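You operate a simulated robot arm through the tools that you are given. There is no shell and no other tool. Be economical: measure what you need, move in short steps, check, and stop when the job is done.

You run a simulated two-armed robot. Do the job below in one go: nothing can be reset, and whatever is moved stays where it is left.

Task
Wipe up the spill on the teal table with the grey cloth and put it back.

It is judged by the outcome, as a careful person would: the job done as asked, and still so three seconds after it is handed in. It fails if anything else is knocked over, pushed out of place, dropped, spilled or broken. Flat cloth is picked up by pressing the open fingertips on it (5 to 10 N) and closing them slowly along it; thin cloth reads only 2 to 8 mm in the jaws.

Robot
Two 7-joint arms with two-finger parallel grippers on one trunk, on a base that drives. Base frame: it is fixed to the floor where the robot stands at the start and does not move with it; the origin is under the middle of the robot, x ahead of it, y to its left, z up; the surface under the hand at the start is at about z = 0.8. Lengths are in m, angles in degrees, forces in N, time in s.
The left shoulder is at the start at [0.02, 0.113, 1.222], the right one opposite. With the tool pointing down near the work surface each hand reaches from about 0.14 to 0.58 m from the robot's upright axis, wherever it stands, measured 20 degrees to its own side. Payload 1.57 kg a hand.
The tool frame of a hand sits at the grasp point between the pads (the TCP): z along the fingers, y along the line on which they close. The tips reach 0.03 m beyond it. The gripper opens to 0.08 m. The fingers are 0.017 m wide and 0.012 m thick; the gripper's body (0.04 by 0.082 m) begins 0.08 m behind the TCP.
Orientation is that of the tool frame in the base frame, as [roll, pitch, yaw] about the fixed x, y, z axes, in that order (R = Rz(yaw) Ry(pitch) Rx(roll)). With the fingers straight down and closing along the base's y, the tool's x points along the base's -x, its y along +y and its z along -z.

Tools
- The arms move only by the tool servo_tool. It takes "left_series", "right_series" or both (then of equal length, played together; a hand with none holds still); each is one flat list of numbers, 7 for each row, row after row: the finger opening in m, from 0 to 0.08, then the shift along the base's x, y, z in units of 200 mm (1.0 is 200 mm), then the turn, a rotation vector about the base's x, y, z in units of 180 degrees (1.0 is 180 degrees). In form: [grip, tx, ty, tz, ax, ay, az, grip, tx, ty, tz, ax, ay, az, ...]. A call has 1 to 10 rows; each row is the pose to reach, as a shift and turn from the pose commanded when the call began. A call with a number of a shift or a turn outside -1 to 1 is refused whole. Each row takes 0.2 s and may step no farther than 0.05 m and 8.6 degrees from the row before; otherwise, or with a gripper value out of range, the whole call is refused. A pose out of reach is approached as far as the arm can. The call stops where the force on the tool passes 40 N (or 10 N more than at its start, if that is more) or the arm is blocked; 0.2 s more then pass. Each finger travels about 0.045 m/s and halts on what it meets, pressing with about 38 N; the grip force reading is that of the motor and also rises with nothing between the fingers. The clock runs only during rows and for 0.2 s after the last one: add rows that repeat a pose to give the fingers time. It gives the time, the measured TCP pose, the force on the tool (base axes), the opening and the grip force at its end, in the units of the frame above (readings bear some noise), with the torque about the TCP (base axes, N m) and any sound that the robot's microphone picked up.
- Cameras (640 x 400 px; columns grow to the right, rows downward): "scene" is now at [0.0929, 0.0161, 1.3349]; the picture's right is [0.19, -0.98, 0.00], its down [-0.67, -0.13, -0.73] and it looks along [0.72, 0.14, -0.68] (base axes); focal length 277 px, centre (320, 200). "left" rides on the left gripper at [0.072, 0.007, -0.122] in its tool frame; the picture's right is [-0.09, 1.00, 0.00], its down [-0.84, -0.08, -0.54] and it looks along [-0.54, -0.05, 0.84] (tool axes); focal length 238 px, centre (320, 200). "right" rides on the right gripper at [0.072, -0.006, -0.122] in its tool frame; the picture's right is [0.09, 1.00, 0.00], its down [-0.84, 0.08, -0.54] and it looks along [-0.54, 0.05, 0.84] (tool axes); focal length 238 px, centre (320, 200). There is no depth. A picture from a camera that has moved, and an enlarged one, comes with that camera's place and axes in the base frame and with its lens.
- grab_frame(camera): a new picture of that camera. No time passes.
- slide_trunk(by): slides the trunk up (or, below 0, down) by that many m; the arms and the scene camera ride with it, the base frame stays. It gives what a move gives, with no picture.
- base_move(legs): drives the robot by 1 to 6 legs, each [ahead, left, turn to the left] in m, m and degrees, along the robot's own axes; the way and the turn of a leg run together, so that a leg with both is an arc; at most 1.5 m and 180 degrees a leg. The arms and the cameras ride along, it lands a little off, and it stops where it bumps. It gives what a move gives.
- aim_head(pan, tilt): turns the head with the scene camera to pan (to the left, within 80 degrees either way) and tilt (down, from -29 to 69), counted from straight ahead of the robot. It gives what a move gives.
- enlarge(camera, box): a new picture of the part [left, top, right, bottom] of that camera's present view, enlarged. No time passes.
- finish_job(): hands the job in; it is judged then, once.

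Work in short steps. Places have to be worked out from the pictures, the camera data and where the tool is seen: move nearer, look again, correct. Check each grasp and each placing, and mend what went wrong. You have 120 turns and 100 pictures in all, those below and enlarged ones among them. Open the grippers and draw the arms clear of the work before you hand the job in, unless the task says otherwise; then end with one line.

The tools are called after ">>>" by a JSON object that holds its "name" and its "arguments". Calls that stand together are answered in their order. servo_tool: Moves the arms, as the interface text tells. Its arguments: {"type":"object","properties":{"left_series":{"type":"array","items":{"type":"number"}},"right_series":{"type":"array","items":{"type":"number"}}},"required":[]} The other tools are called the same way: slide_trunk (by) slides the trunk up or down; base_move (legs) drives the base; aim_head (pan, tilt) turns the head that bears the scene camera; grab_frame (camera) takes a picture; enlarge (camera, box) takes an enlarged picture of a part of a camera's view; finish_job () hands the job in.

At the start:

```text
t: 0.0
left_tcp_pos: [0.3535, 0.1897, 1.0792]
left_tool_rot: [180.0, -0.1, 180.0]
left_contact_force: [0.0, -0.3, -0.2]
left_ft_torque: [0.02, -0.05, -0.05]
left_opening: 0.0801
left_grasp_force: 0.0
right_tcp_pos: [0.4171, -0.1982, 1.0125]
right_tool_rot: [-180.0, 0.0, 180.0]
right_contact_force: [0.4, -0.2, -0.3]
right_ft_torque: [0.01, -0.01, 0.0]
right_opening: 0.08
right_grasp_force: 0.0
trunk travel left (down, up): [-0.275, 0.295]
robot x, y, heading: [-0.0019, 0.003, 0.2]
head pan, tilt: [11.1, 43.0]
```

scene: 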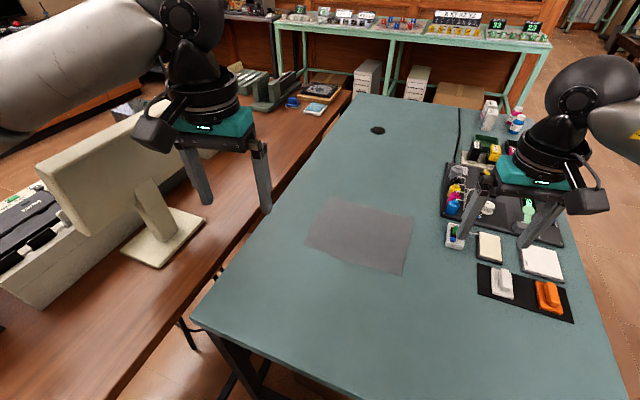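
right: 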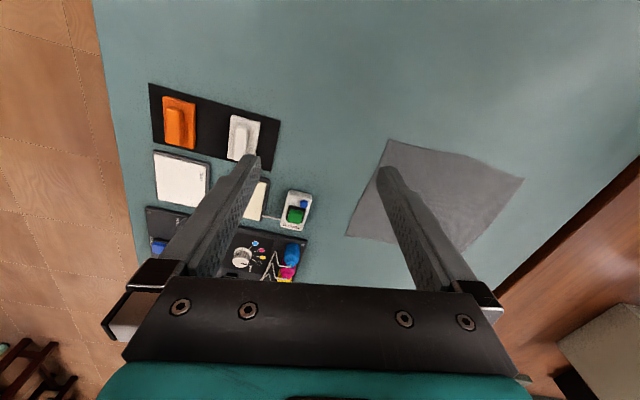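
left: 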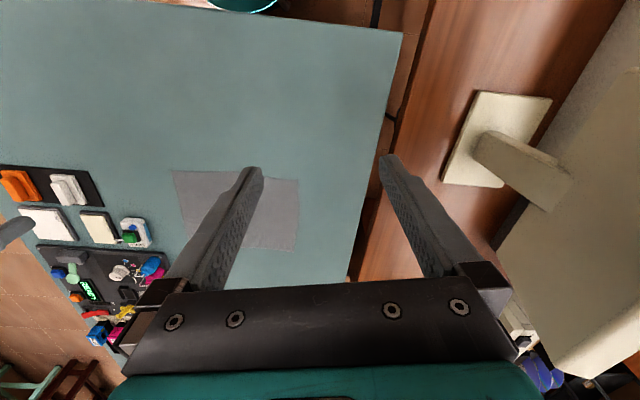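

I see the grey cloth on the teal table, but no obvious spill. I'll enlarge the scene view to look for it.

>>> {"name": "enlarge", "arguments": {"camera": "scene", "box": [200, 90, 440, 240]}}

>>> {"name": "enlarge", "arguments": {"camera": "scene", "box": [190, 220, 510, 400]}}

>>> {"name": "enlarge", "arguments": {"camera": "right", "box": [100, 0, 640, 300]}}

```text
2.67 times, centred on (320, 165) of scene
camera zoom: at [0.0929, 0.0161, 1.3349], right [0.19, -0.98, 0.0], down [-0.67, -0.13, -0.73], along [0.72, 0.14, -0.68], focal length 738 px, centre (320, 293)
```

zoom: 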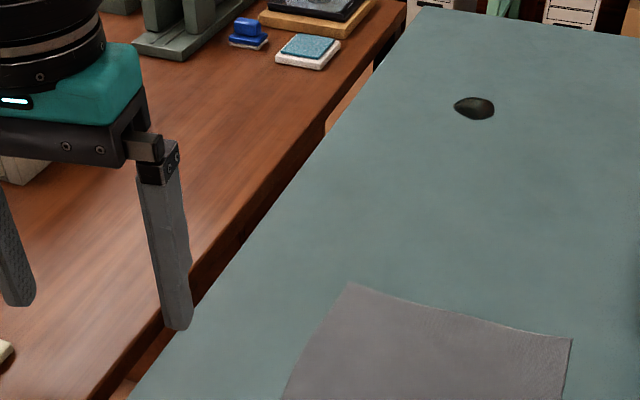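

```text
2.00 times, centred on (350, 310) of scene
camera zoom: at [0.0929, 0.0161, 1.3349], right [0.19, -0.98, 0.0], down [-0.67, -0.13, -0.73], along [0.72, 0.14, -0.68], focal length 553 px, centre (260, -20)
```

zoom: 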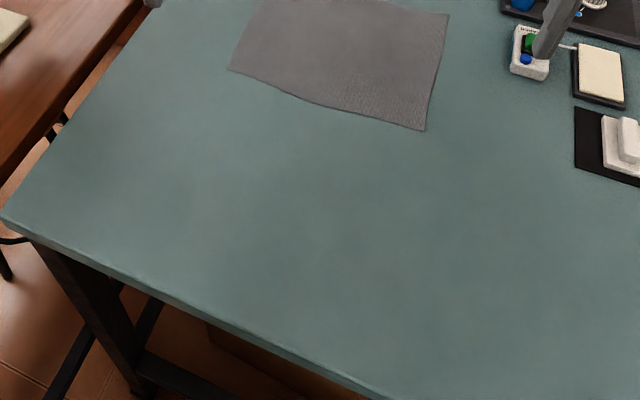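

```text
1.19 times, centred on (370, 150) of right
camera zoom: at [0.3469, -0.2039, 1.1351], right [-0.09, 1.0, 0.0], down [0.84, 0.08, 0.54], along [0.54, 0.05, -0.84], focal length 282 px, centre (261, 259)
```

zoom: 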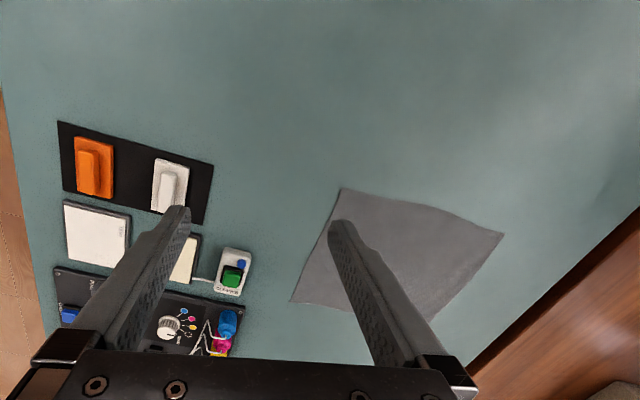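

The dark oval about 1.1 m ahead may be the spill or a cable grommet. I'll aim the head at it and also at the rest of the table.

>>> {"name": "enlarge", "arguments": {"camera": "scene", "box": [345, 110, 409, 150]}}

>>> {"name": "aim_head", "arguments": {"pan": -10, "tilt": 62}}

>>> {"name": "grab_frame", "arguments": {"camera": "scene"}}

>>> {"name": "aim_head", "arguments": {"pan": -10, "tilt": 25}}

>>> {"name": "grab_frame", "arguments": {"camera": "scene"}}

```text
10.00 times, centred on (377, 130) of scene
camera zoom: at [0.0929, 0.0161, 1.3349], right [0.19, -0.98, 0.0], down [-0.67, -0.13, -0.73], along [0.72, 0.14, -0.68], focal length 2767 px, centre (-250, 900)
```

zoom: 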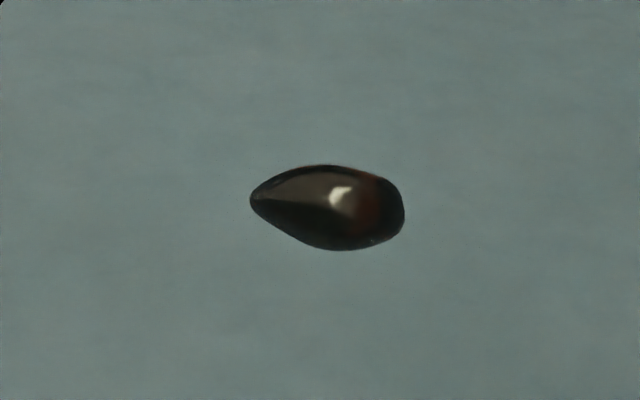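

```text
t: 0.8
left_tcp_pos: [0.3515, 0.1904, 1.0799]
left_tool_rot: [-180.0, 0.0, -180.0]
left_contact_force: [-0.5, 0.0, -0.6]
left_ft_torque: [0.01, 0.01, 0.03]
left_opening: 0.08
left_grasp_force: 0.0
right_tcp_pos: [0.4184, -0.1978, 1.0129]
right_tool_rot: [-180.0, -0.2, 180.0]
right_contact_force: [-0.5, 0.0, 0.1]
right_ft_torque: [-0.01, 0.02, 0.0]
right_opening: 0.08
right_grasp_force: 0.0
trunk travel left (down, up): [-0.275, 0.295]
robot x, y, heading: [-0.0003, 0.0019, 0.4]
head pan, tilt: [-10.0, 62.0]
```

```text
92 pictures are left
camera scene: at [0.075, -0.0109, 1.3103], right [-0.17, -0.98, 0.0], down [-0.87, 0.15, -0.47], along [0.46, -0.08, -0.88], focal length 277 px, centre (320, 200)
```

scene: 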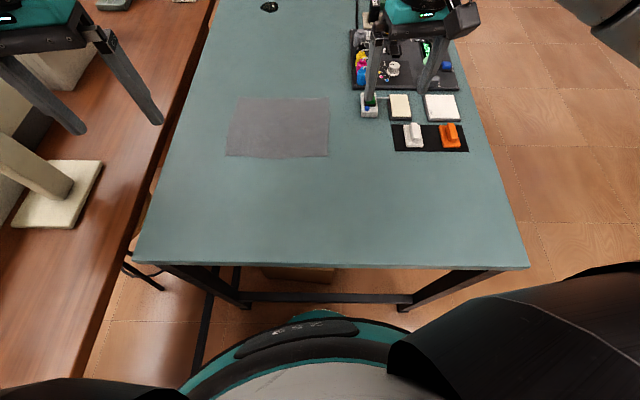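

```text
t: 1.9
left_tcp_pos: [0.3527, 0.1904, 1.0803]
left_tool_rot: [180.0, -0.1, -180.0]
left_contact_force: [-0.5, -0.6, 0.7]
left_ft_torque: [0.0, 0.02, -0.03]
left_opening: 0.0799
left_grasp_force: 0.1
right_tcp_pos: [0.4184, -0.1971, 1.0118]
right_tool_rot: [180.0, 0.0, 179.9]
right_contact_force: [0.3, -0.4, -0.3]
right_ft_torque: [-0.01, 0.0, -0.02]
right_opening: 0.0801
right_grasp_force: 0.1
trunk travel left (down, up): [-0.275, 0.295]
robot x, y, heading: [-0.0004, -0.0006, 0.0]
head pan, tilt: [-10.0, 25.0]
```

```text
91 pictures are left
camera scene: at [0.1023, -0.0158, 1.3626], right [-0.17, -0.98, 0.0], down [-0.42, 0.07, -0.91], along [0.89, -0.16, -0.42], focal length 277 px, centre (320, 200)
```

scene: 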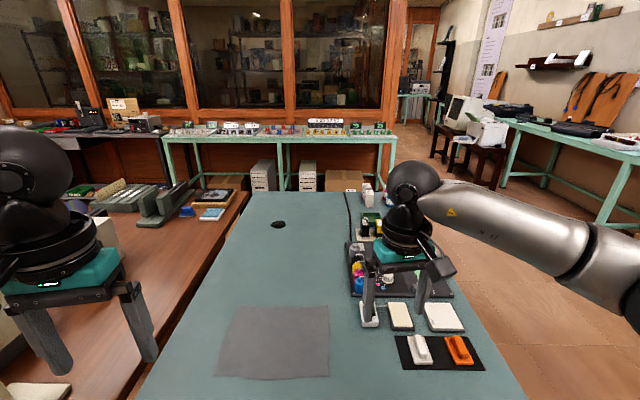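

The glossy dark blob at about (1.095, -0.02) is the spill. It is only reachable from the far side of the table, so I'll need to drive around the right side. I'll check the right aisle first.

>>> {"name": "aim_head", "arguments": {"pan": -65, "tilt": 30}}

>>> {"name": "grab_frame", "arguments": {"camera": "scene"}}

>>> {"name": "aim_head", "arguments": {"pan": 0, "tilt": 58}}

>>> {"name": "enlarge", "arguments": {"camera": "scene", "box": [200, 0, 440, 150]}}

```text
t: 3.1
left_tcp_pos: [0.3531, 0.1899, 1.0811]
left_tool_rot: [-179.9, 0.0, -180.0]
left_contact_force: [-1.3, -0.2, 0.4]
left_ft_torque: [0.0, 0.01, 0.0]
left_opening: 0.0801
left_grasp_force: 0.1
right_tcp_pos: [0.4183, -0.1984, 1.013]
right_tool_rot: [-180.0, 0.0, 180.0]
right_contact_force: [0.2, 0.0, 0.3]
right_ft_torque: [-0.04, 0.03, 0.01]
right_opening: 0.0803
right_grasp_force: 0.0
trunk travel left (down, up): [-0.275, 0.295]
robot x, y, heading: [0.004, 0.0028, 0.1]
head pan, tilt: [-65.0, 30.0]
```

```text
90 pictures are left
camera scene: at [0.0499, -0.0817, 1.3547], right [-0.91, -0.42, 0.0], down [-0.21, 0.45, -0.87], along [0.37, -0.78, -0.5], focal length 277 px, centre (320, 200)
```

scene: 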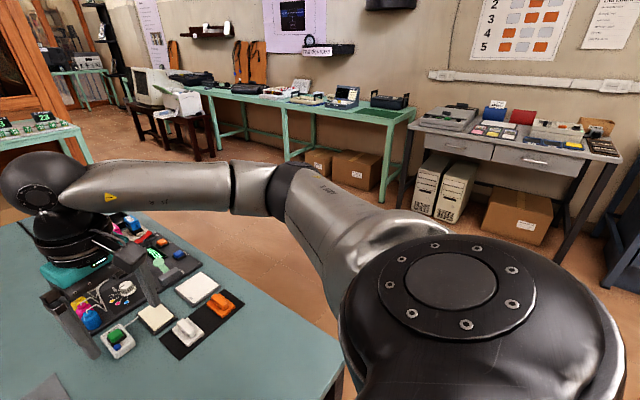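

```text
t: 4.5
left_tcp_pos: [0.3532, 0.1891, 1.0808]
left_tool_rot: [179.9, 0.0, 180.0]
left_contact_force: [0.2, -0.6, -0.1]
left_ft_torque: [-0.02, -0.01, -0.01]
left_opening: 0.0799
left_grasp_force: 0.0
right_tcp_pos: [0.4181, -0.1977, 1.0132]
right_tool_rot: [179.9, 0.0, -180.0]
right_contact_force: [0.2, -0.1, 0.2]
right_ft_torque: [0.03, 0.01, -0.03]
right_opening: 0.0802
right_grasp_force: 0.1
trunk travel left (down, up): [-0.275, 0.295]
robot x, y, heading: [0.0028, 0.0053, -0.1]
head pan, tilt: [0.0, 58.0]
```

```text
2.67 times, centred on (320, 75) of scene
camera zoom: at [0.0805, 0.0001, 1.315], right [0.0, -1.0, 0.0], down [-0.85, 0.0, -0.53], along [0.53, 0.0, -0.85], focal length 738 px, centre (320, 533)
```

zoom: 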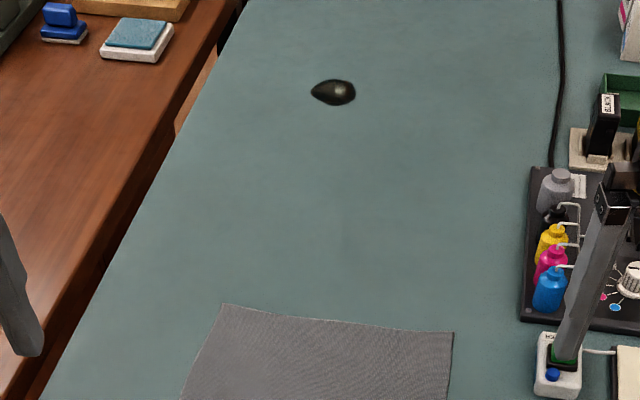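

The right aisle is clear. I'll bring both hands above the near corners of the cloth, which are at about (0.49, 0.13) and (0.45, -0.09), with narrow openings, then look.

>>> {"name": "servo_tool", "arguments": {"left_series": [0.07, 0.12, -0.06, -0.13, 0, 0, 0, 0.06, 0.24, -0.12, -0.26, 0, 0, 0, 0.05, 0.36, -0.18, -0.39, 0, 0, 0, 0.04, 0.48, -0.25, -0.52, 0, 0, 0, 0.04, 0.6, -0.32, -0.65, 0, 0, 0, 0.035, 0.72, -0.38, -0.78, 0, 0, 0, 0.035, 0.795, -0.41, -0.9, 0, 0, 0], "right_series": [0.07, 0.04, 0.09, -0.08, 0, 0, 0, 0.06, 0.08, 0.18, -0.16, 0, 0, 0, 0.05, 0.13, 0.27, -0.24, 0, 0, 0, 0.04, 0.17, 0.36, -0.32, 0, 0, 0, 0.04, 0.21, 0.45, -0.4, 0, 0, 0, 0.035, 0.26, 0.54, -0.48, 0, 0, 0, 0.035, 0.3, 0.63, -0.565, 0, 0, 0]}}

>>> {"name": "grab_frame", "arguments": {"camera": "left"}}

>>> {"name": "grab_frame", "arguments": {"camera": "right"}}

>>> {"name": "enlarge", "arguments": {"camera": "scene", "box": [200, 50, 440, 200]}}

```text
t: 6.1
left_tcp_pos: [0.5105, 0.1106, 0.8994]
left_tool_rot: [179.9, 0.0, -180.0]
left_contact_force: [0.4, -0.3, 0.2]
left_ft_torque: [0.06, 0.0, 0.02]
left_opening: 0.035
left_grasp_force: 0.1
right_tcp_pos: [0.4781, -0.0732, 0.8982]
right_tool_rot: [-180.0, 0.0, 179.9]
right_contact_force: [0.2, -0.1, 0.4]
right_ft_torque: [-0.01, -0.05, -0.01]
right_opening: 0.0349
right_grasp_force: 0.0
trunk travel left (down, up): [-0.275, 0.295]
robot x, y, heading: [-0.002, -0.0008, -0.0]
head pan, tilt: [0.0, 58.0]
```

```text
88 pictures are left
camera left: at [0.4373, 0.1183, 1.0225], right [0.09, 1.0, 0.0], down [0.84, -0.08, 0.54], along [0.54, -0.05, -0.84], focal length 238 px, centre (320, 200)
```

left: 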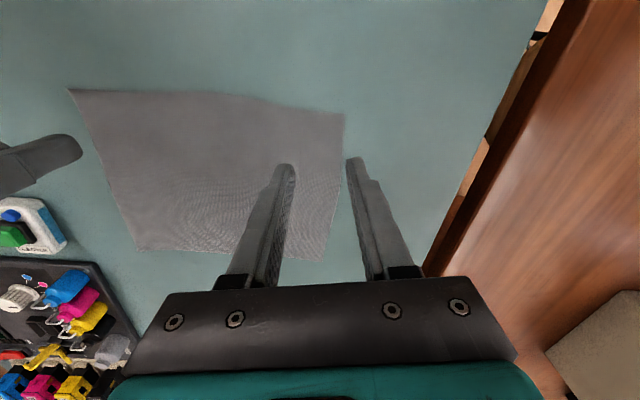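

```text
87 pictures are left
camera right: at [0.4067, -0.0795, 1.0217], right [-0.09, 1.0, 0.0], down [0.84, 0.08, 0.54], along [0.54, 0.05, -0.84], focal length 238 px, centre (320, 200)
```

right: 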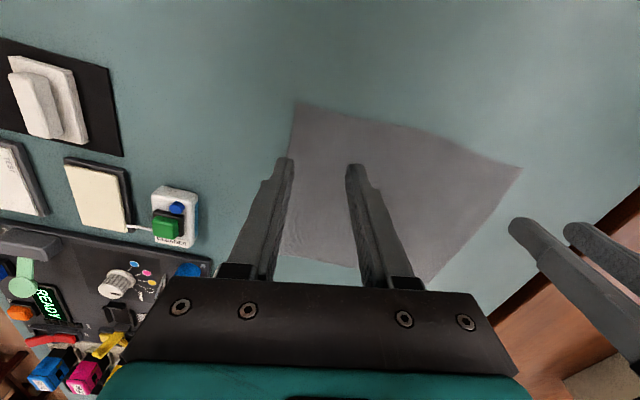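

```text
2.67 times, centred on (320, 125) of scene
camera zoom: at [0.0808, 0.0004, 1.3149], right [0.0, -1.0, 0.0], down [-0.85, 0.0, -0.53], along [0.53, 0.0, -0.85], focal length 738 px, centre (320, 400)
```

zoom: 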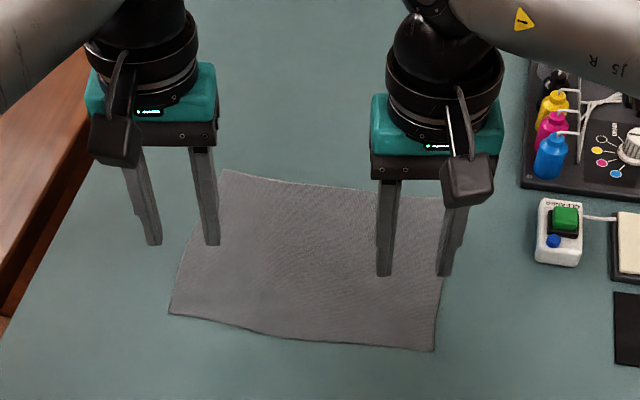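

Both views agree on the corners with the table at z about 0.80. I'll shift the left hand 12 mm inward and descend both hands to just above the cloth.

>>> {"name": "servo_tool", "arguments": {"left_series": [0.035, 0, -0.06, -0.1, 0, 0, 0, 0.035, 0, -0.06, -0.2, 0, 0, 0, 0.035, 0, -0.06, -0.28, 0, 0, 0, 0.035, 0, -0.06, -0.32, 0, 0, 0, 0.035, 0, -0.06, -0.335, 0, 0, 0], "right_series": [0.035, 0, 0, -0.1, 0, 0, 0, 0.035, 0, 0, -0.2, 0, 0, 0, 0.035, 0, 0, -0.28, 0, 0, 0, 0.035, 0, 0, -0.32, 0, 0, 0, 0.035, 0, 0, -0.335, 0, 0, 0]}}

```text
t: 7.3
left_tcp_pos: [0.5116, 0.0967, 0.8344]
left_tool_rot: [180.0, 0.2, -180.0]
left_contact_force: [-0.5, -0.5, 0.2]
left_ft_torque: [0.0, 0.02, -0.02]
left_opening: 0.0352
left_grasp_force: 0.1
right_tcp_pos: [0.48, -0.0718, 0.8329]
right_tool_rot: [179.9, 0.0, 180.0]
right_contact_force: [-0.6, -0.7, -0.3]
right_ft_torque: [-0.03, -0.01, -0.02]
right_opening: 0.035
right_grasp_force: 0.1
trunk travel left (down, up): [-0.275, 0.295]
robot x, y, heading: [-0.0003, 0.0015, 0.1]
head pan, tilt: [0.0, 58.0]
```

No contact yet. I'll go down in 1 mm steps for 4 mm.

>>> {"name": "servo_tool", "arguments": {"left_series": [0.035, 0, 0, -0.005, 0, 0, 0, 0.035, 0, 0, -0.01, 0, 0, 0, 0.035, 0, 0, -0.015, 0, 0, 0, 0.035, 0, 0, -0.02, 0, 0, 0], "right_series": [0.035, 0, 0, -0.005, 0, 0, 0, 0.035, 0, 0, -0.01, 0, 0, 0, 0.035, 0, 0, -0.015, 0, 0, 0, 0.035, 0, 0, -0.015, 0, 0, 0]}}

```text
t: 8.3
left_tcp_pos: [0.5123, 0.0966, 0.8311]
left_tool_rot: [179.9, 0.1, 179.9]
left_contact_force: [-0.6, 1.5, 7.4]
left_ft_torque: [0.16, 0.03, 0.0]
left_opening: 0.0353
left_grasp_force: 0.5
right_tcp_pos: [0.4789, -0.0717, 0.8307]
right_tool_rot: [-180.0, 0.1, 180.0]
right_contact_force: [0.5, -0.2, 10.2]
right_ft_torque: [-0.2, 0.01, 0.0]
right_opening: 0.035
right_grasp_force: 0.1
trunk travel left (down, up): [-0.275, 0.295]
robot x, y, heading: [0.0027, 0.0001, -0.1]
head pan, tilt: [0.0, 58.0]
```

Contact forces are 7 and 10 N, which is in the range wanted. I'll close slowly while holding that pressure.

>>> {"name": "servo_tool", "arguments": {"left_series": [0.031, 0, 0, 0, 0, 0, 0, 0.027, 0, 0, 0, 0, 0, 0, 0.023, 0, 0, 0, 0, 0, 0, 0.019, 0, 0, 0, 0, 0, 0, 0.015, 0, 0, 0, 0, 0, 0, 0.011, 0, 0, 0, 0, 0, 0, 0.007, 0, 0, 0, 0, 0, 0, 0.003, 0, 0, 0, 0, 0, 0, 0, 0, 0, 0, 0, 0, 0, 0, 0, 0, 0, 0, 0, 0], "right_series": [0.031, 0, 0, 0, 0, 0, 0, 0.027, 0, 0, 0, 0, 0, 0, 0.023, 0, 0, 0, 0, 0, 0, 0.019, 0, 0, 0, 0, 0, 0, 0.015, 0, 0, 0, 0, 0, 0, 0.011, 0, 0, 0, 0, 0, 0, 0.007, 0, 0, 0, 0, 0, 0, 0.003, 0, 0, 0, 0, 0, 0, 0, 0, 0, 0, 0, 0, 0, 0, 0, 0, 0, 0, 0, 0]}}

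>>> {"name": "grab_frame", "arguments": {"camera": "left"}}

>>> {"name": "grab_frame", "arguments": {"camera": "right"}}

```text
t: 10.5
left_tcp_pos: [0.5107, 0.0948, 0.8309]
left_tool_rot: [-179.9, 0.2, 179.9]
left_contact_force: [-3.4, -4.6, 16.4]
left_ft_torque: [-0.14, 0.08, -0.07]
left_opening: 0.002
left_grasp_force: 23.1
right_tcp_pos: [0.4766, -0.0708, 0.8306]
right_tool_rot: [-180.0, 0.1, -180.0]
right_contact_force: [3.3, 6.4, 16.1]
right_ft_torque: [0.07, -0.04, 0.03]
right_opening: 0.0017
right_grasp_force: 23.3
trunk travel left (down, up): [-0.275, 0.295]
robot x, y, heading: [-0.0014, 0.0, -0.0]
head pan, tilt: [0.0, 58.0]
```

```text
85 pictures are left
camera left: at [0.4375, 0.1038, 0.9536], right [0.09, 1.0, 0.0], down [0.83, -0.08, 0.54], along [0.54, -0.05, -0.84], focal length 238 px, centre (320, 200)
```

left: 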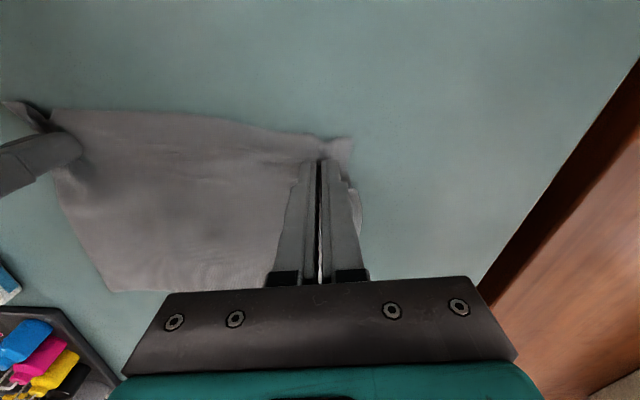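

```text
84 pictures are left
camera right: at [0.4056, -0.0773, 0.9532], right [-0.09, 1.0, 0.0], down [0.83, 0.08, 0.55], along [0.54, 0.05, -0.84], focal length 238 px, centre (320, 200)
```

right: 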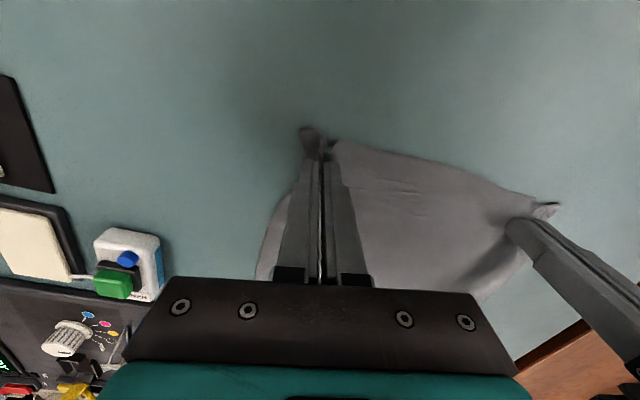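

Both hands show about 2 mm of cloth pinched. I'll lift both together and check.

>>> {"name": "servo_tool", "arguments": {"left_series": [0, 0, 0, 0.1, 0, 0, 0, 0, 0, 0, 0.25, 0, 0, 0, 0, 0, 0, 0.45, 0, 0, 0, 0, 0, 0, 0.65, 0, 0, 0, 0, 0, 0, 0.85, 0, 0, 0, 0, 0, 0, 1.0, 0, 0, 0], "right_series": [0, 0, 0, 0.1, 0, 0, 0, 0, 0, 0, 0.25, 0, 0, 0, 0, 0, 0, 0.45, 0, 0, 0, 0, 0, 0, 0.65, 0, 0, 0, 0, 0, 0, 0.85, 0, 0, 0, 0, 0, 0, 1.0, 0, 0, 0]}}

>>> {"name": "grab_frame", "arguments": {"camera": "scene"}}

>>> {"name": "grab_frame", "arguments": {"camera": "left"}}

```text
t: 11.9
left_tcp_pos: [0.5101, 0.0952, 1.03]
left_tool_rot: [-180.0, -0.1, -179.9]
left_contact_force: [-1.3, -6.5, 0.4]
left_ft_torque: [-0.19, 0.03, -0.02]
left_opening: 0.0015
left_grasp_force: 23.6
right_tcp_pos: [0.4788, -0.0722, 1.0315]
right_tool_rot: [180.0, 0.1, 179.9]
right_contact_force: [1.4, 7.5, 0.8]
right_ft_torque: [0.23, -0.02, 0.04]
right_opening: 0.0018
right_grasp_force: 23.4
trunk travel left (down, up): [-0.275, 0.295]
robot x, y, heading: [0.0014, 0.0011, -0.1]
head pan, tilt: [0.0, 58.0]
```

```text
83 pictures are left
camera scene: at [0.0802, 0.0002, 1.315], right [0.0, -1.0, 0.0], down [-0.85, 0.0, -0.53], along [0.53, 0.0, -0.85], focal length 277 px, centre (320, 200)
```

scene: 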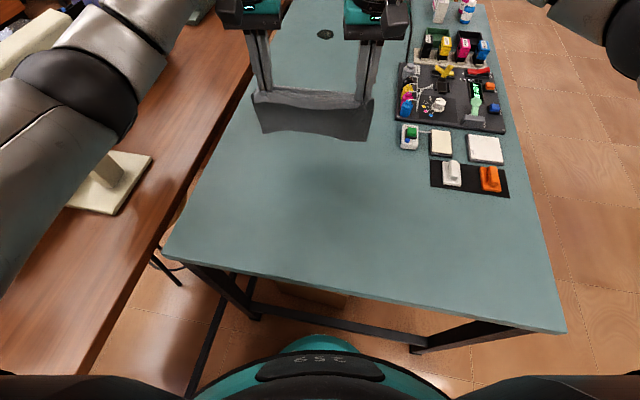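

```text
82 pictures are left
camera left: at [0.438, 0.1034, 1.1523], right [0.09, 1.0, 0.0], down [0.84, -0.08, 0.54], along [0.54, -0.05, -0.84], focal length 238 px, centre (320, 200)
```

left: 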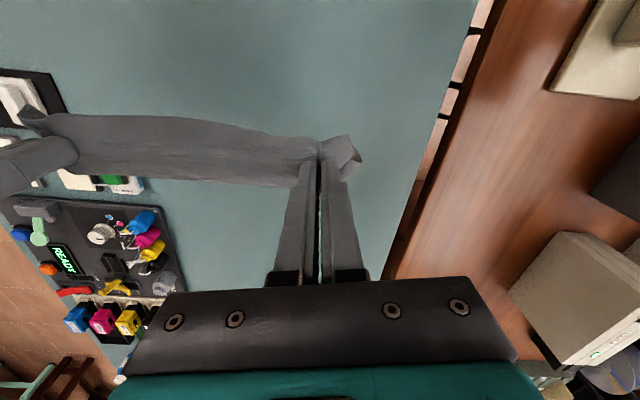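

The cloth hangs like a curtain from both hands with about 7 N of tension between them. I'll ease the tension, tuck the hands in and raise the trunk for travel.

>>> {"name": "servo_tool", "arguments": {"left_series": [0, -0.12, -0.02, 0.05, 0, 0, 0, 0, -0.3, -0.03, 0.1, 0, 0, 0, 0, -0.48, -0.03, 0.1, 0, 0, 0, 0, -0.65, -0.03, 0.1, 0, 0, 0], "right_series": [0, -0.1, 0.02, 0.05, 0, 0, 0, 0, -0.25, 0.03, 0.1, 0, 0, 0, 0, -0.4, 0.03, 0.1, 0, 0, 0, 0, -0.5, 0.03, 0.1, 0, 0, 0]}}

>>> {"name": "slide_trunk", "arguments": {"by": 0.15}}

>>> {"name": "aim_head", "arguments": {"pan": -60, "tilt": 45}}

>>> {"name": "grab_frame", "arguments": {"camera": "scene"}}

```text
t: 12.9
left_tcp_pos: [0.3801, 0.0933, 1.0508]
left_tool_rot: [179.9, 0.0, -180.0]
left_contact_force: [0.2, -0.2, -0.4]
left_ft_torque: [0.0, -0.03, 0.01]
left_opening: 0.0017
left_grasp_force: 23.4
right_tcp_pos: [0.378, -0.0664, 1.0491]
right_tool_rot: [179.9, 0.1, 179.9]
right_contact_force: [-0.1, 0.2, 0.7]
right_ft_torque: [0.01, 0.0, -0.01]
right_opening: 0.0015
right_grasp_force: 23.1
trunk travel left (down, up): [-0.275, 0.295]
robot x, y, heading: [0.0025, 0.002, 0.0]
head pan, tilt: [0.0, 58.0]
```

```text
t: 14.6
left_tcp_pos: [0.3805, 0.0925, 1.201]
left_tool_rot: [-180.0, 0.0, 180.0]
left_contact_force: [-1.0, -0.4, 0.1]
left_ft_torque: [0.03, 0.02, 0.03]
left_opening: 0.0016
left_grasp_force: 23.8
right_tcp_pos: [0.3796, -0.0666, 1.2]
right_tool_rot: [-179.9, 0.0, 180.0]
right_contact_force: [-1.7, 0.8, -0.3]
right_ft_torque: [0.0, 0.01, 0.04]
right_opening: 0.0016
right_grasp_force: 23.1
trunk travel left (down, up): [-0.425, 0.145]
robot x, y, heading: [0.0003, -0.0003, 0.1]
head pan, tilt: [0.0, 58.0]
```

```text
t: 15.9
left_tcp_pos: [0.3792, 0.0923, 1.2006]
left_tool_rot: [-180.0, 0.0, 180.0]
left_contact_force: [0.6, -0.4, 0.0]
left_ft_torque: [-0.01, -0.01, 0.0]
left_opening: 0.0017
left_grasp_force: 23.0
right_tcp_pos: [0.3793, -0.0682, 1.1995]
right_tool_rot: [-180.0, 0.0, 180.0]
right_contact_force: [1.0, 0.5, 0.2]
right_ft_torque: [-0.02, -0.05, -0.04]
right_opening: 0.0016
right_grasp_force: 23.4
trunk travel left (down, up): [-0.425, 0.145]
robot x, y, heading: [0.0003, -0.0003, -0.1]
head pan, tilt: [-60.0, 45.0]
```

```text
81 pictures are left
camera scene: at [0.0524, -0.0702, 1.482], right [-0.87, -0.5, 0.0], down [-0.35, 0.61, -0.71], along [0.35, -0.61, -0.71], focal length 277 px, centre (320, 200)
```

scene: 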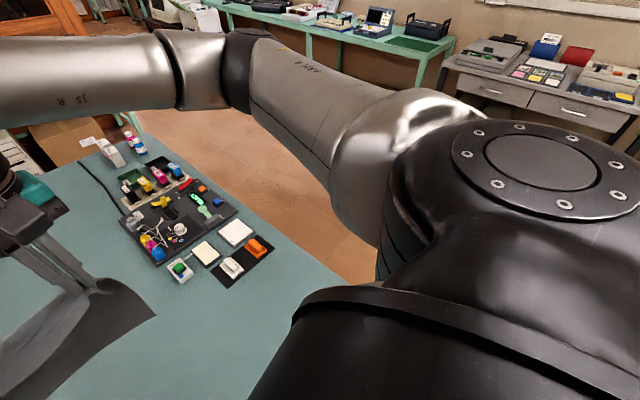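

The aisle floor is clear. I'll back off, move right, then drive forward along the aisle beside the table.

>>> {"name": "base_move", "arguments": {"legs": [[-0.2, 0, 0], [0, -1.2, 0], [1.1, 0, 0]]}}

>>> {"name": "aim_head", "arguments": {"pan": 15, "tilt": 30}}

>>> {"name": "grab_frame", "arguments": {"camera": "scene"}}

```text
t: 28.7
left_tcp_pos: [1.2883, -1.1708, 1.2005]
left_tool_rot: [-179.9, 0.0, 179.2]
left_contact_force: [0.6, 0.8, -0.4]
left_ft_torque: [-0.01, 0.01, 0.01]
left_opening: 0.0014
left_grasp_force: 23.8
right_tcp_pos: [1.2857, -1.3301, 1.1988]
right_tool_rot: [-180.0, 0.0, 179.1]
right_contact_force: [-0.3, 0.1, 0.1]
right_ft_torque: [-0.02, 0.02, -0.02]
right_opening: 0.0015
right_grasp_force: 23.5
trunk travel left (down, up): [-0.425, 0.145]
robot x, y, heading: [0.9076, -1.2571, -1.1]
head pan, tilt: [-60.0, 45.0]
```

```text
t: 30.2
left_tcp_pos: [1.2875, -1.1702, 1.2006]
left_tool_rot: [180.0, 0.1, 179.2]
left_contact_force: [0.3, 0.3, 0.4]
left_ft_torque: [0.03, 0.01, 0.02]
left_opening: 0.0016
left_grasp_force: 23.2
right_tcp_pos: [1.2845, -1.3294, 1.2]
right_tool_rot: [180.0, 0.0, 179.1]
right_contact_force: [-0.3, -0.1, 0.2]
right_ft_torque: [-0.02, -0.03, 0.03]
right_opening: 0.0016
right_grasp_force: 23.3
trunk travel left (down, up): [-0.425, 0.145]
robot x, y, heading: [0.9051, -1.2588, -1.1]
head pan, tilt: [15.0, 30.0]
```

```text
80 pictures are left
camera scene: at [1.0059, -1.235, 1.5047], right [0.24, -0.97, 0.0], down [-0.49, -0.12, -0.87], along [0.84, 0.21, -0.5], focal length 277 px, centre (320, 200)
```

scene: 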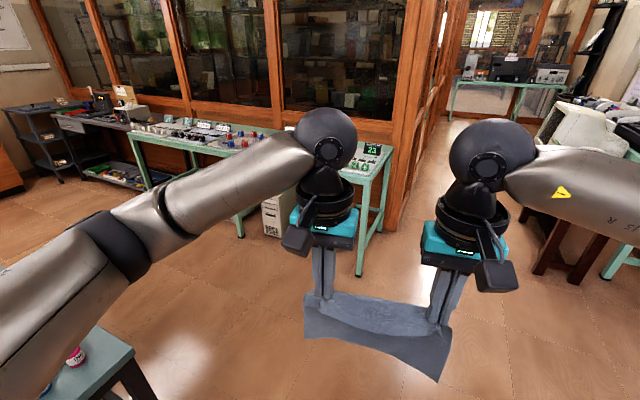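

There is about 1.2 m between the table's far edge and the shelf. I'll drive past the corner, turn to face back, and check where I landed.

>>> {"name": "base_move", "arguments": {"legs": [[0.9, 0, 0], [0, 0, 171.7]]}}

>>> {"name": "aim_head", "arguments": {"pan": -35, "tilt": 45}}

>>> {"name": "grab_frame", "arguments": {"camera": "scene"}}

```text
t: 41.9
left_tcp_pos: [1.4236, -1.2801, 1.2012]
left_tool_rot: [-180.0, 0.0, -10.2]
left_contact_force: [0.9, 0.9, -0.6]
left_ft_torque: [-0.03, 0.02, -0.03]
left_opening: 0.0015
left_grasp_force: 23.6
right_tcp_pos: [1.453, -1.1237, 1.1986]
right_tool_rot: [179.9, 0.0, -10.1]
right_contact_force: [0.2, -0.2, 0.3]
right_ft_torque: [-0.01, 0.03, 0.0]
right_opening: 0.0017
right_grasp_force: 23.2
trunk travel left (down, up): [-0.425, 0.145]
robot x, y, heading: [1.8143, -1.2556, 169.9]
head pan, tilt: [15.0, 30.0]
```

```text
t: 43.0
left_tcp_pos: [1.4233, -1.2818, 1.2006]
left_tool_rot: [-180.0, 0.0, -10.1]
left_contact_force: [0.7, -0.6, -0.1]
left_ft_torque: [0.0, 0.01, -0.01]
left_opening: 0.0017
left_grasp_force: 23.4
right_tcp_pos: [1.4527, -1.122, 1.1992]
right_tool_rot: [180.0, 0.0, -10.1]
right_contact_force: [0.1, -0.4, -1.1]
right_ft_torque: [0.01, 0.0, -0.05]
right_opening: 0.0016
right_grasp_force: 23.9
trunk travel left (down, up): [-0.425, 0.145]
robot x, y, heading: [1.8138, -1.2529, 169.6]
head pan, tilt: [-35.0, 45.0]
```

```text
79 pictures are left
camera scene: at [1.7483, -1.1964, 1.4821], right [0.71, 0.71, 0.0], down [0.5, -0.5, -0.71], along [-0.5, 0.5, -0.71], focal length 277 px, centre (320, 200)
```

scene: 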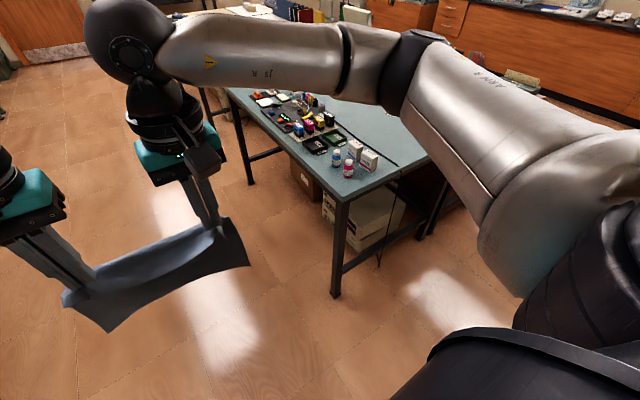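

The arms are above the bottles at the far corner and clear of the table. I'll strafe behind the far edge to line up with the spill, then look.

>>> {"name": "base_move", "arguments": {"legs": [[0.206, -1.13, 0]]}}

>>> {"name": "aim_head", "arguments": {"pan": 0, "tilt": 50}}

>>> {"name": "grab_frame", "arguments": {"camera": "scene"}}

```text
t: 49.0
left_tcp_pos: [1.4474, -0.0876, 1.2007]
left_tool_rot: [-180.0, -0.1, -12.5]
left_contact_force: [-0.1, 0.5, -0.2]
left_ft_torque: [-0.01, 0.0, -0.02]
left_opening: 0.0015
left_grasp_force: 23.9
right_tcp_pos: [1.485, 0.0699, 1.1991]
right_tool_rot: [-180.0, 0.1, -12.7]
right_contact_force: [-0.5, 0.2, -0.1]
right_ft_torque: [-0.01, -0.01, -0.01]
right_opening: 0.0016
right_grasp_force: 23.4
trunk travel left (down, up): [-0.425, 0.145]
robot x, y, heading: [1.8356, -0.0794, 167.6]
head pan, tilt: [-35.0, 45.0]
```

```text
t: 50.0
left_tcp_pos: [1.4472, -0.0893, 1.1997]
left_tool_rot: [179.9, 0.0, -12.5]
left_contact_force: [0.4, -0.7, -0.1]
left_ft_torque: [0.0, -0.01, -0.02]
left_opening: 0.0016
left_grasp_force: 23.3
right_tcp_pos: [1.4844, 0.069, 1.1997]
right_tool_rot: [179.9, 0.0, -12.6]
right_contact_force: [-1.0, 0.9, -0.3]
right_ft_torque: [0.03, 0.0, -0.02]
right_opening: 0.0017
right_grasp_force: 24.3
trunk travel left (down, up): [-0.425, 0.145]
robot x, y, heading: [1.8376, -0.0797, 167.7]
head pan, tilt: [0.0, 50.0]
```

```text
78 pictures are left
camera scene: at [1.7553, -0.0607, 1.4752], right [0.22, 0.98, 0.0], down [0.75, -0.17, -0.64], along [-0.63, 0.14, -0.77], focal length 277 px, centre (320, 200)
```

scene: 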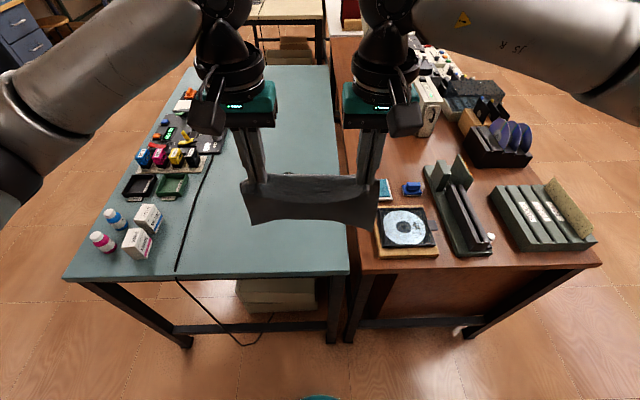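

I'm aligned on the far side, with the table's far edge at x about 1.42. I'll creep toward the table while correcting heading, leaving base clearance.

>>> {"name": "base_move", "arguments": {"legs": [[0.0, 0.06, 2.9], [0.15, 0, 0]]}}

>>> {"name": "grab_frame", "arguments": {"camera": "scene"}}

>>> {"name": "grab_frame", "arguments": {"camera": "left"}}

>>> {"name": "grab_frame", "arguments": {"camera": "right"}}

```text
t: 52.0
left_tcp_pos: [1.2866, -0.1397, 1.1992]
left_tool_rot: [180.0, -0.1, -9.8]
left_contact_force: [-0.3, 1.0, 0.3]
left_ft_torque: [0.02, -0.05, -0.02]
left_opening: 0.0019
left_grasp_force: 23.8
right_tcp_pos: [1.3159, 0.0196, 1.1987]
right_tool_rot: [180.0, -0.1, -9.9]
right_contact_force: [-0.1, 0.4, 0.3]
right_ft_torque: [-0.03, -0.03, -0.02]
right_opening: 0.0017
right_grasp_force: 23.1
trunk travel left (down, up): [-0.425, 0.145]
robot x, y, heading: [1.6766, -0.1092, 170.5]
head pan, tilt: [0.0, 50.0]
```

```text
77 pictures are left
camera scene: at [1.5918, -0.0974, 1.4751], right [0.17, 0.99, 0.0], down [0.76, -0.13, -0.64], along [-0.63, 0.11, -0.77], focal length 277 px, centre (320, 200)
```

scene: 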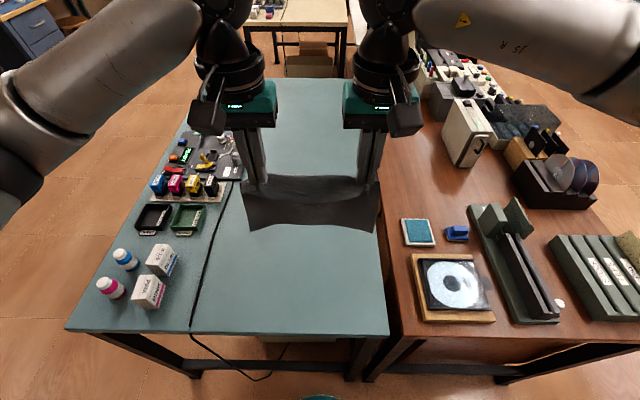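

```text
76 pictures are left
camera left: at [1.3549, -0.1569, 1.3228], right [-0.26, -0.97, 0.0], down [-0.81, 0.22, 0.54], along [-0.52, 0.14, -0.84], focal length 238 px, centre (320, 200)
```

left: 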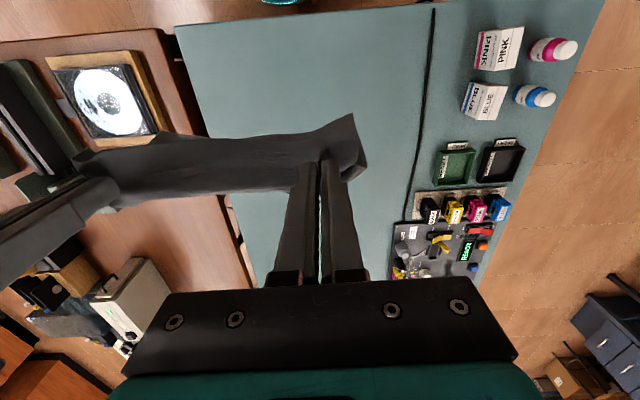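

```text
75 pictures are left
camera right: at [1.3878, 0.014, 1.3214], right [-0.08, -1.0, 0.0], down [-0.84, 0.07, 0.54], along [-0.54, 0.04, -0.84], focal length 238 px, centre (320, 200)
```

right: 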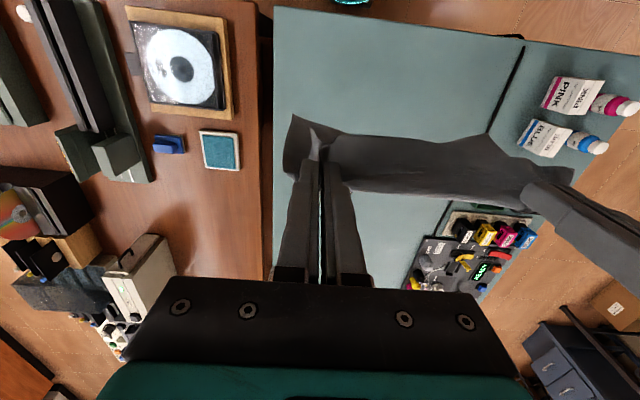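

The cloth hides the spill. I'll lower the hands 0.15 m (cloth bottom still 5 cm or more above the table) so the head can see over it, and move the base 3 cm closer.

>>> {"name": "servo_tool", "arguments": {"left_series": [0, 0, 0, -0.2, 0, 0, 0, 0, 0, 0, -0.4, 0, 0, 0, 0, 0, 0, -0.6, 0, 0, 0, 0, 0, 0, -0.72, 0, 0, 0], "right_series": [0, 0, 0, -0.2, 0, 0, 0, 0, 0, 0, -0.4, 0, 0, 0, 0, 0, 0, -0.6, 0, 0, 0, 0, 0, 0, -0.72, 0, 0, 0]}}

>>> {"name": "base_move", "arguments": {"legs": [[0.03, 0, 0]]}}

>>> {"name": "grab_frame", "arguments": {"camera": "scene"}}

```text
t: 53.0
left_tcp_pos: [1.2843, -0.1404, 1.0563]
left_tool_rot: [179.9, 0.0, -9.9]
left_contact_force: [-1.0, 2.0, -0.1]
left_ft_torque: [0.06, 0.0, 0.02]
left_opening: 0.0018
left_grasp_force: 23.4
right_tcp_pos: [1.318, 0.0213, 1.0555]
right_tool_rot: [-180.0, 0.0, -9.8]
right_contact_force: [0.0, -1.0, 0.2]
right_ft_torque: [-0.02, -0.02, -0.01]
right_opening: 0.0018
right_grasp_force: 23.7
trunk travel left (down, up): [-0.425, 0.145]
robot x, y, heading: [1.6753, -0.1144, 170.1]
head pan, tilt: [0.0, 50.0]
```

```text
t: 53.8
left_tcp_pos: [1.2548, -0.1337, 1.0553]
left_tool_rot: [179.9, 0.0, -10.0]
left_contact_force: [0.1, 0.9, 0.1]
left_ft_torque: [0.03, 0.01, -0.06]
left_opening: 0.0016
left_grasp_force: 23.2
right_tcp_pos: [1.2873, 0.028, 1.0558]
right_tool_rot: [-179.9, -0.1, -10.0]
right_contact_force: [-0.4, -0.8, 0.2]
right_ft_torque: [-0.04, -0.04, -0.01]
right_opening: 0.0019
right_grasp_force: 23.6
trunk travel left (down, up): [-0.425, 0.145]
robot x, y, heading: [1.6473, -0.1067, 169.9]
head pan, tilt: [0.0, 50.0]
```

```text
74 pictures are left
camera scene: at [1.5622, -0.0922, 1.475], right [0.17, 0.99, 0.0], down [0.76, -0.13, -0.64], along [-0.63, 0.11, -0.77], focal length 277 px, centre (320, 200)
```

scene: 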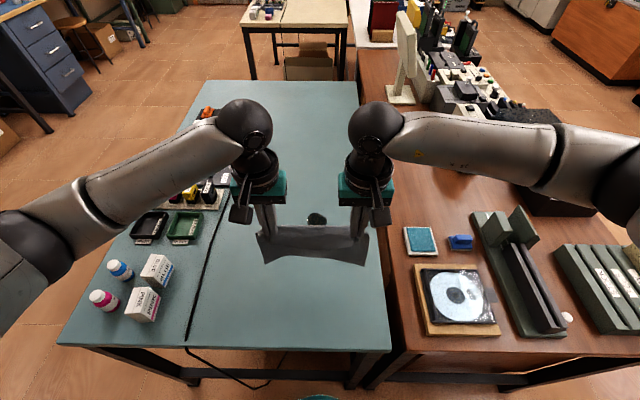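

The spill is at about (1.08, -0.02), 0.57 m ahead and almost centred. To gain reach I'll raise the hands and lower the trunk, keeping the cloth above the table.

>>> {"name": "servo_tool", "arguments": {"left_series": [0, 0, 0, 0.2, 0, 0, 0, 0, 0, 0, 0.4, 0, 0, 0, 0, 0, 0, 0.6, 0, 0, 0, 0, 0, 0, 0.8, 0, 0, 0, 0, 0, 0, 1.0, 0, 0, 0], "right_series": [0, 0, 0, 0.2, 0, 0, 0, 0, 0, 0, 0.4, 0, 0, 0, 0, 0, 0, 0.6, 0, 0, 0, 0, 0, 0, 0.8, 0, 0, 0, 0, 0, 0, 1.0, 0, 0, 0]}}

>>> {"name": "slide_trunk", "arguments": {"by": -0.2}}

>>> {"name": "grab_frame", "arguments": {"camera": "scene"}}

```text
t: 55.0
left_tcp_pos: [1.2586, -0.1333, 1.2545]
left_tool_rot: [179.9, 0.1, -9.7]
left_contact_force: [0.4, 0.9, -0.6]
left_ft_torque: [0.03, 0.03, -0.02]
left_opening: 0.0017
left_grasp_force: 23.2
right_tcp_pos: [1.2886, 0.0265, 1.2543]
right_tool_rot: [-179.9, 0.0, -10.0]
right_contact_force: [-0.8, -0.5, -0.1]
right_ft_torque: [0.0, 0.03, 0.0]
right_opening: 0.0017
right_grasp_force: 23.5
trunk travel left (down, up): [-0.425, 0.145]
robot x, y, heading: [1.649, -0.1038, 170.0]
head pan, tilt: [0.0, 50.0]
```

```text
t: 57.2
left_tcp_pos: [1.2585, -0.1317, 1.0539]
left_tool_rot: [-179.9, 0.1, -9.9]
left_contact_force: [-0.8, -0.3, -0.5]
left_ft_torque: [0.0, 0.02, -0.03]
left_opening: 0.0014
left_grasp_force: 22.9
right_tcp_pos: [1.2887, 0.0274, 1.0531]
right_tool_rot: [180.0, -0.1, -9.9]
right_contact_force: [1.1, -0.1, 0.5]
right_ft_torque: [-0.02, -0.02, -0.05]
right_opening: 0.0016
right_grasp_force: 23.9
trunk travel left (down, up): [-0.225, 0.345]
robot x, y, heading: [1.6438, -0.1085, 169.9]
head pan, tilt: [0.0, 50.0]
```

```text
73 pictures are left
camera scene: at [1.5641, -0.0925, 1.2752], right [0.17, 0.99, 0.0], down [0.75, -0.13, -0.64], along [-0.63, 0.11, -0.77], focal length 277 px, centre (320, 200)
```

scene: 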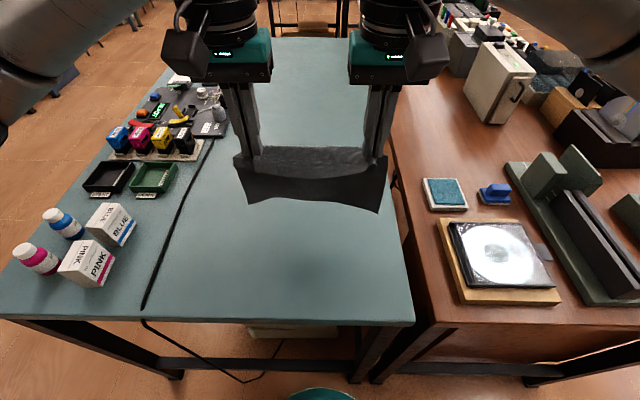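

Next I shift so the left hand lines up with the spill, lower until the cloth's bottom edge touches near the robot side, and push forward and down. This lays the cloth over and up to the spill.

>>> {"name": "servo_tool", "arguments": {"left_series": [0, -0.03, 0.17, -0.13, 0, 0, 0, 0, -0.09, 0.346, -0.27, 0, 0, 0, 0, -0.288, 0.381, -0.345, 0, 0, 0, 0, -0.484, 0.417, -0.495, 0, 0, 0, 0, -0.657, 0.447, -0.695, 0, 0, 0, 0, -0.755, 0.465, -0.895, 0, 0, 0, 0, -0.8, 0.473, -0.98, 0, 0, 0], "right_series": [0, -0.03, 0.17, -0.13, 0, 0, 0, 0, -0.09, 0.346, -0.27, 0, 0, 0, 0, -0.288, 0.381, -0.345, 0, 0, 0, 0, -0.484, 0.417, -0.495, 0, 0, 0, 0, -0.657, 0.447, -0.695, 0, 0, 0, 0, -0.755, 0.465, -0.895, 0, 0, 0, 0, -0.8, 0.473, -0.98, 0, 0, 0]}}

>>> {"name": "grab_frame", "arguments": {"camera": "scene"}}

>>> {"name": "grab_frame", "arguments": {"camera": "left"}}

```text
refused: row 5 steps farther than a row can; nothing moved
```

```text
72 pictures are left
camera scene: at [1.5641, -0.0925, 1.2752], right [0.17, 0.99, 0.0], down [0.75, -0.13, -0.64], along [-0.63, 0.11, -0.77], focal length 277 px, centre (320, 200)
```

scene: 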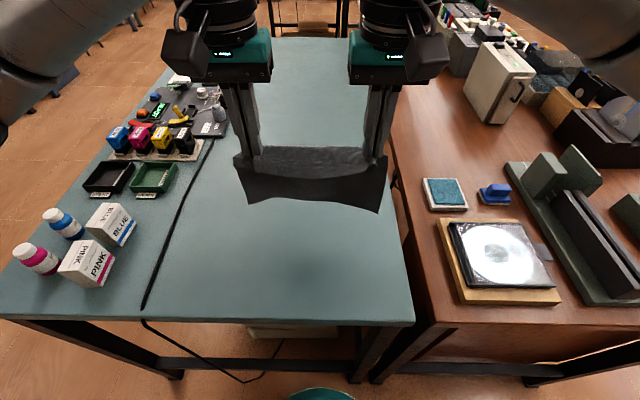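

```text
71 pictures are left
camera left: at [1.3271, -0.1505, 1.1774], right [-0.26, -0.97, 0.0], down [-0.81, 0.22, 0.54], along [-0.52, 0.14, -0.84], focal length 238 px, centre (320, 200)
```

left: 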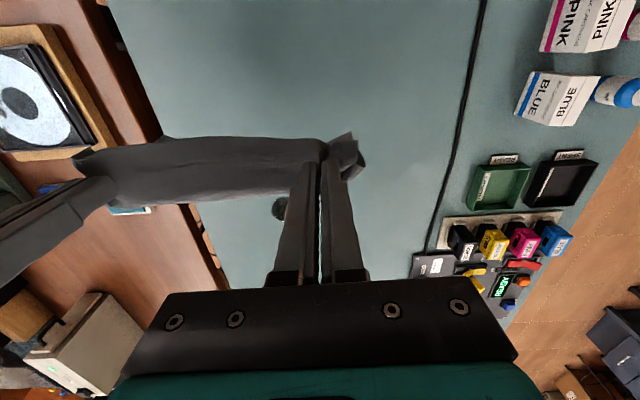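

The refusal was only a step-size limit. The left camera puts the spill at (1.09, -0.01), so I'll shift slightly further sideways and use finer steps.

>>> {"name": "servo_tool", "arguments": {"left_series": [0, 0.0, 0.2, -0.13, 0, 0, 0, 0, -0.08, 0.42, -0.2, 0, 0, 0, 0, -0.15, 0.436, -0.3, 0, 0, 0, 0, -0.3, 0.46, -0.38, 0, 0, 0, 0, -0.45, 0.485, -0.5, 0, 0, 0, 0, -0.58, 0.51, -0.65, 0, 0, 0, 0, -0.67, 0.53, -0.8, 0, 0, 0, 0, -0.73, 0.54, -0.92, 0, 0, 0, 0, -0.75, 0.54, -1.0, 0, 0, 0], "right_series": [0, 0.0, 0.2, -0.13, 0, 0, 0, 0, -0.08, 0.42, -0.2, 0, 0, 0, 0, -0.15, 0.436, -0.3, 0, 0, 0, 0, -0.3, 0.46, -0.38, 0, 0, 0, 0, -0.45, 0.485, -0.5, 0, 0, 0, 0, -0.58, 0.51, -0.65, 0, 0, 0, 0, -0.67, 0.53, -0.8, 0, 0, 0, 0, -0.73, 0.54, -0.92, 0, 0, 0, 0, -0.75, 0.54, -1.0, 0, 0, 0]}}

>>> {"name": "grab_frame", "arguments": {"camera": "scene"}}

>>> {"name": "grab_frame", "arguments": {"camera": "left"}}

```text
t: 59.2
left_tcp_pos: [1.1083, -0.0235, 0.8549]
left_tool_rot: [179.9, 0.1, -10.0]
left_contact_force: [0.6, 0.1, 0.6]
left_ft_torque: [0.01, -0.03, -0.01]
left_opening: 0.0017
left_grasp_force: 23.8
right_tcp_pos: [1.14, 0.1359, 0.8515]
right_tool_rot: [180.0, 0.0, -9.9]
right_contact_force: [0.4, -1.1, -0.5]
right_ft_torque: [-0.02, 0.0, -0.01]
right_opening: 0.0018
right_grasp_force: 23.4
trunk travel left (down, up): [-0.225, 0.345]
robot x, y, heading: [1.6468, -0.1055, 170.0]
head pan, tilt: [0.0, 50.0]
```

```text
70 pictures are left
camera scene: at [1.564, -0.0925, 1.2752], right [0.17, 0.99, 0.0], down [0.75, -0.13, -0.64], along [-0.63, 0.11, -0.77], focal length 277 px, centre (320, 200)
```

scene: 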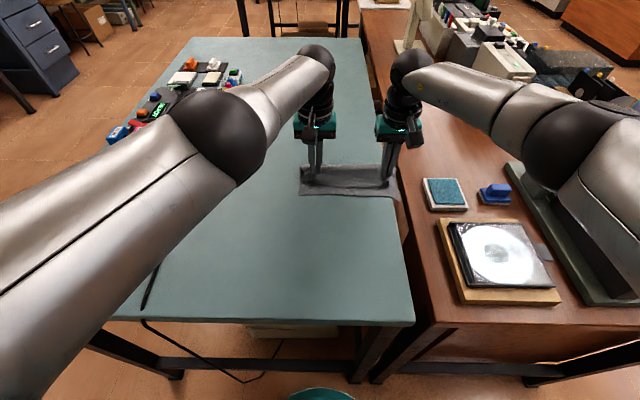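

```text
69 pictures are left
camera left: at [1.177, -0.0418, 0.9782], right [-0.26, -0.96, 0.0], down [-0.81, 0.22, 0.54], along [-0.52, 0.14, -0.84], focal length 238 px, centre (320, 200)
```

left: 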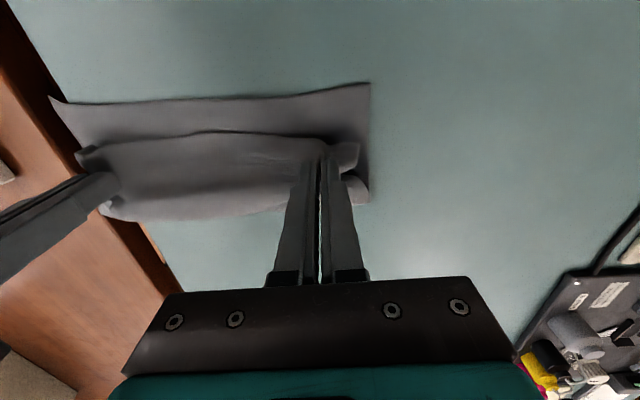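

The cloth is laid over the spill. I'll lower the left fingers until they press lightly; the right hand, near the table edge, stays hovering.

>>> {"name": "servo_tool", "arguments": {"left_series": [0, 0, 0, -0.05, 0, 0, 0, 0, 0, 0, -0.09, 0, 0, 0, 0, 0, 0, -0.1, 0, 0, 0, 0, 0, 0, -0.11, 0, 0, 0]}}

```text
t: 60.2
left_tcp_pos: [1.1127, -0.0257, 0.8373]
left_tool_rot: [179.9, 0.0, -10.0]
left_contact_force: [-1.1, 0.0, 1.2]
left_ft_torque: [0.04, 0.0, 0.01]
left_opening: 0.0016
left_grasp_force: 23.4
left hand out of reach, approached as far as the arm can: row 1, 2, 3, 4
right_tcp_pos: [1.1394, 0.1341, 0.8517]
right_tool_rot: [-180.0, 0.0, -9.9]
right_contact_force: [-0.5, -0.7, -0.3]
right_ft_torque: [0.0, 0.01, 0.01]
right_opening: 0.0017
right_grasp_force: 23.4
trunk travel left (down, up): [-0.225, 0.345]
robot x, y, heading: [1.6518, -0.1064, 170.2]
head pan, tilt: [0.0, 50.0]
```

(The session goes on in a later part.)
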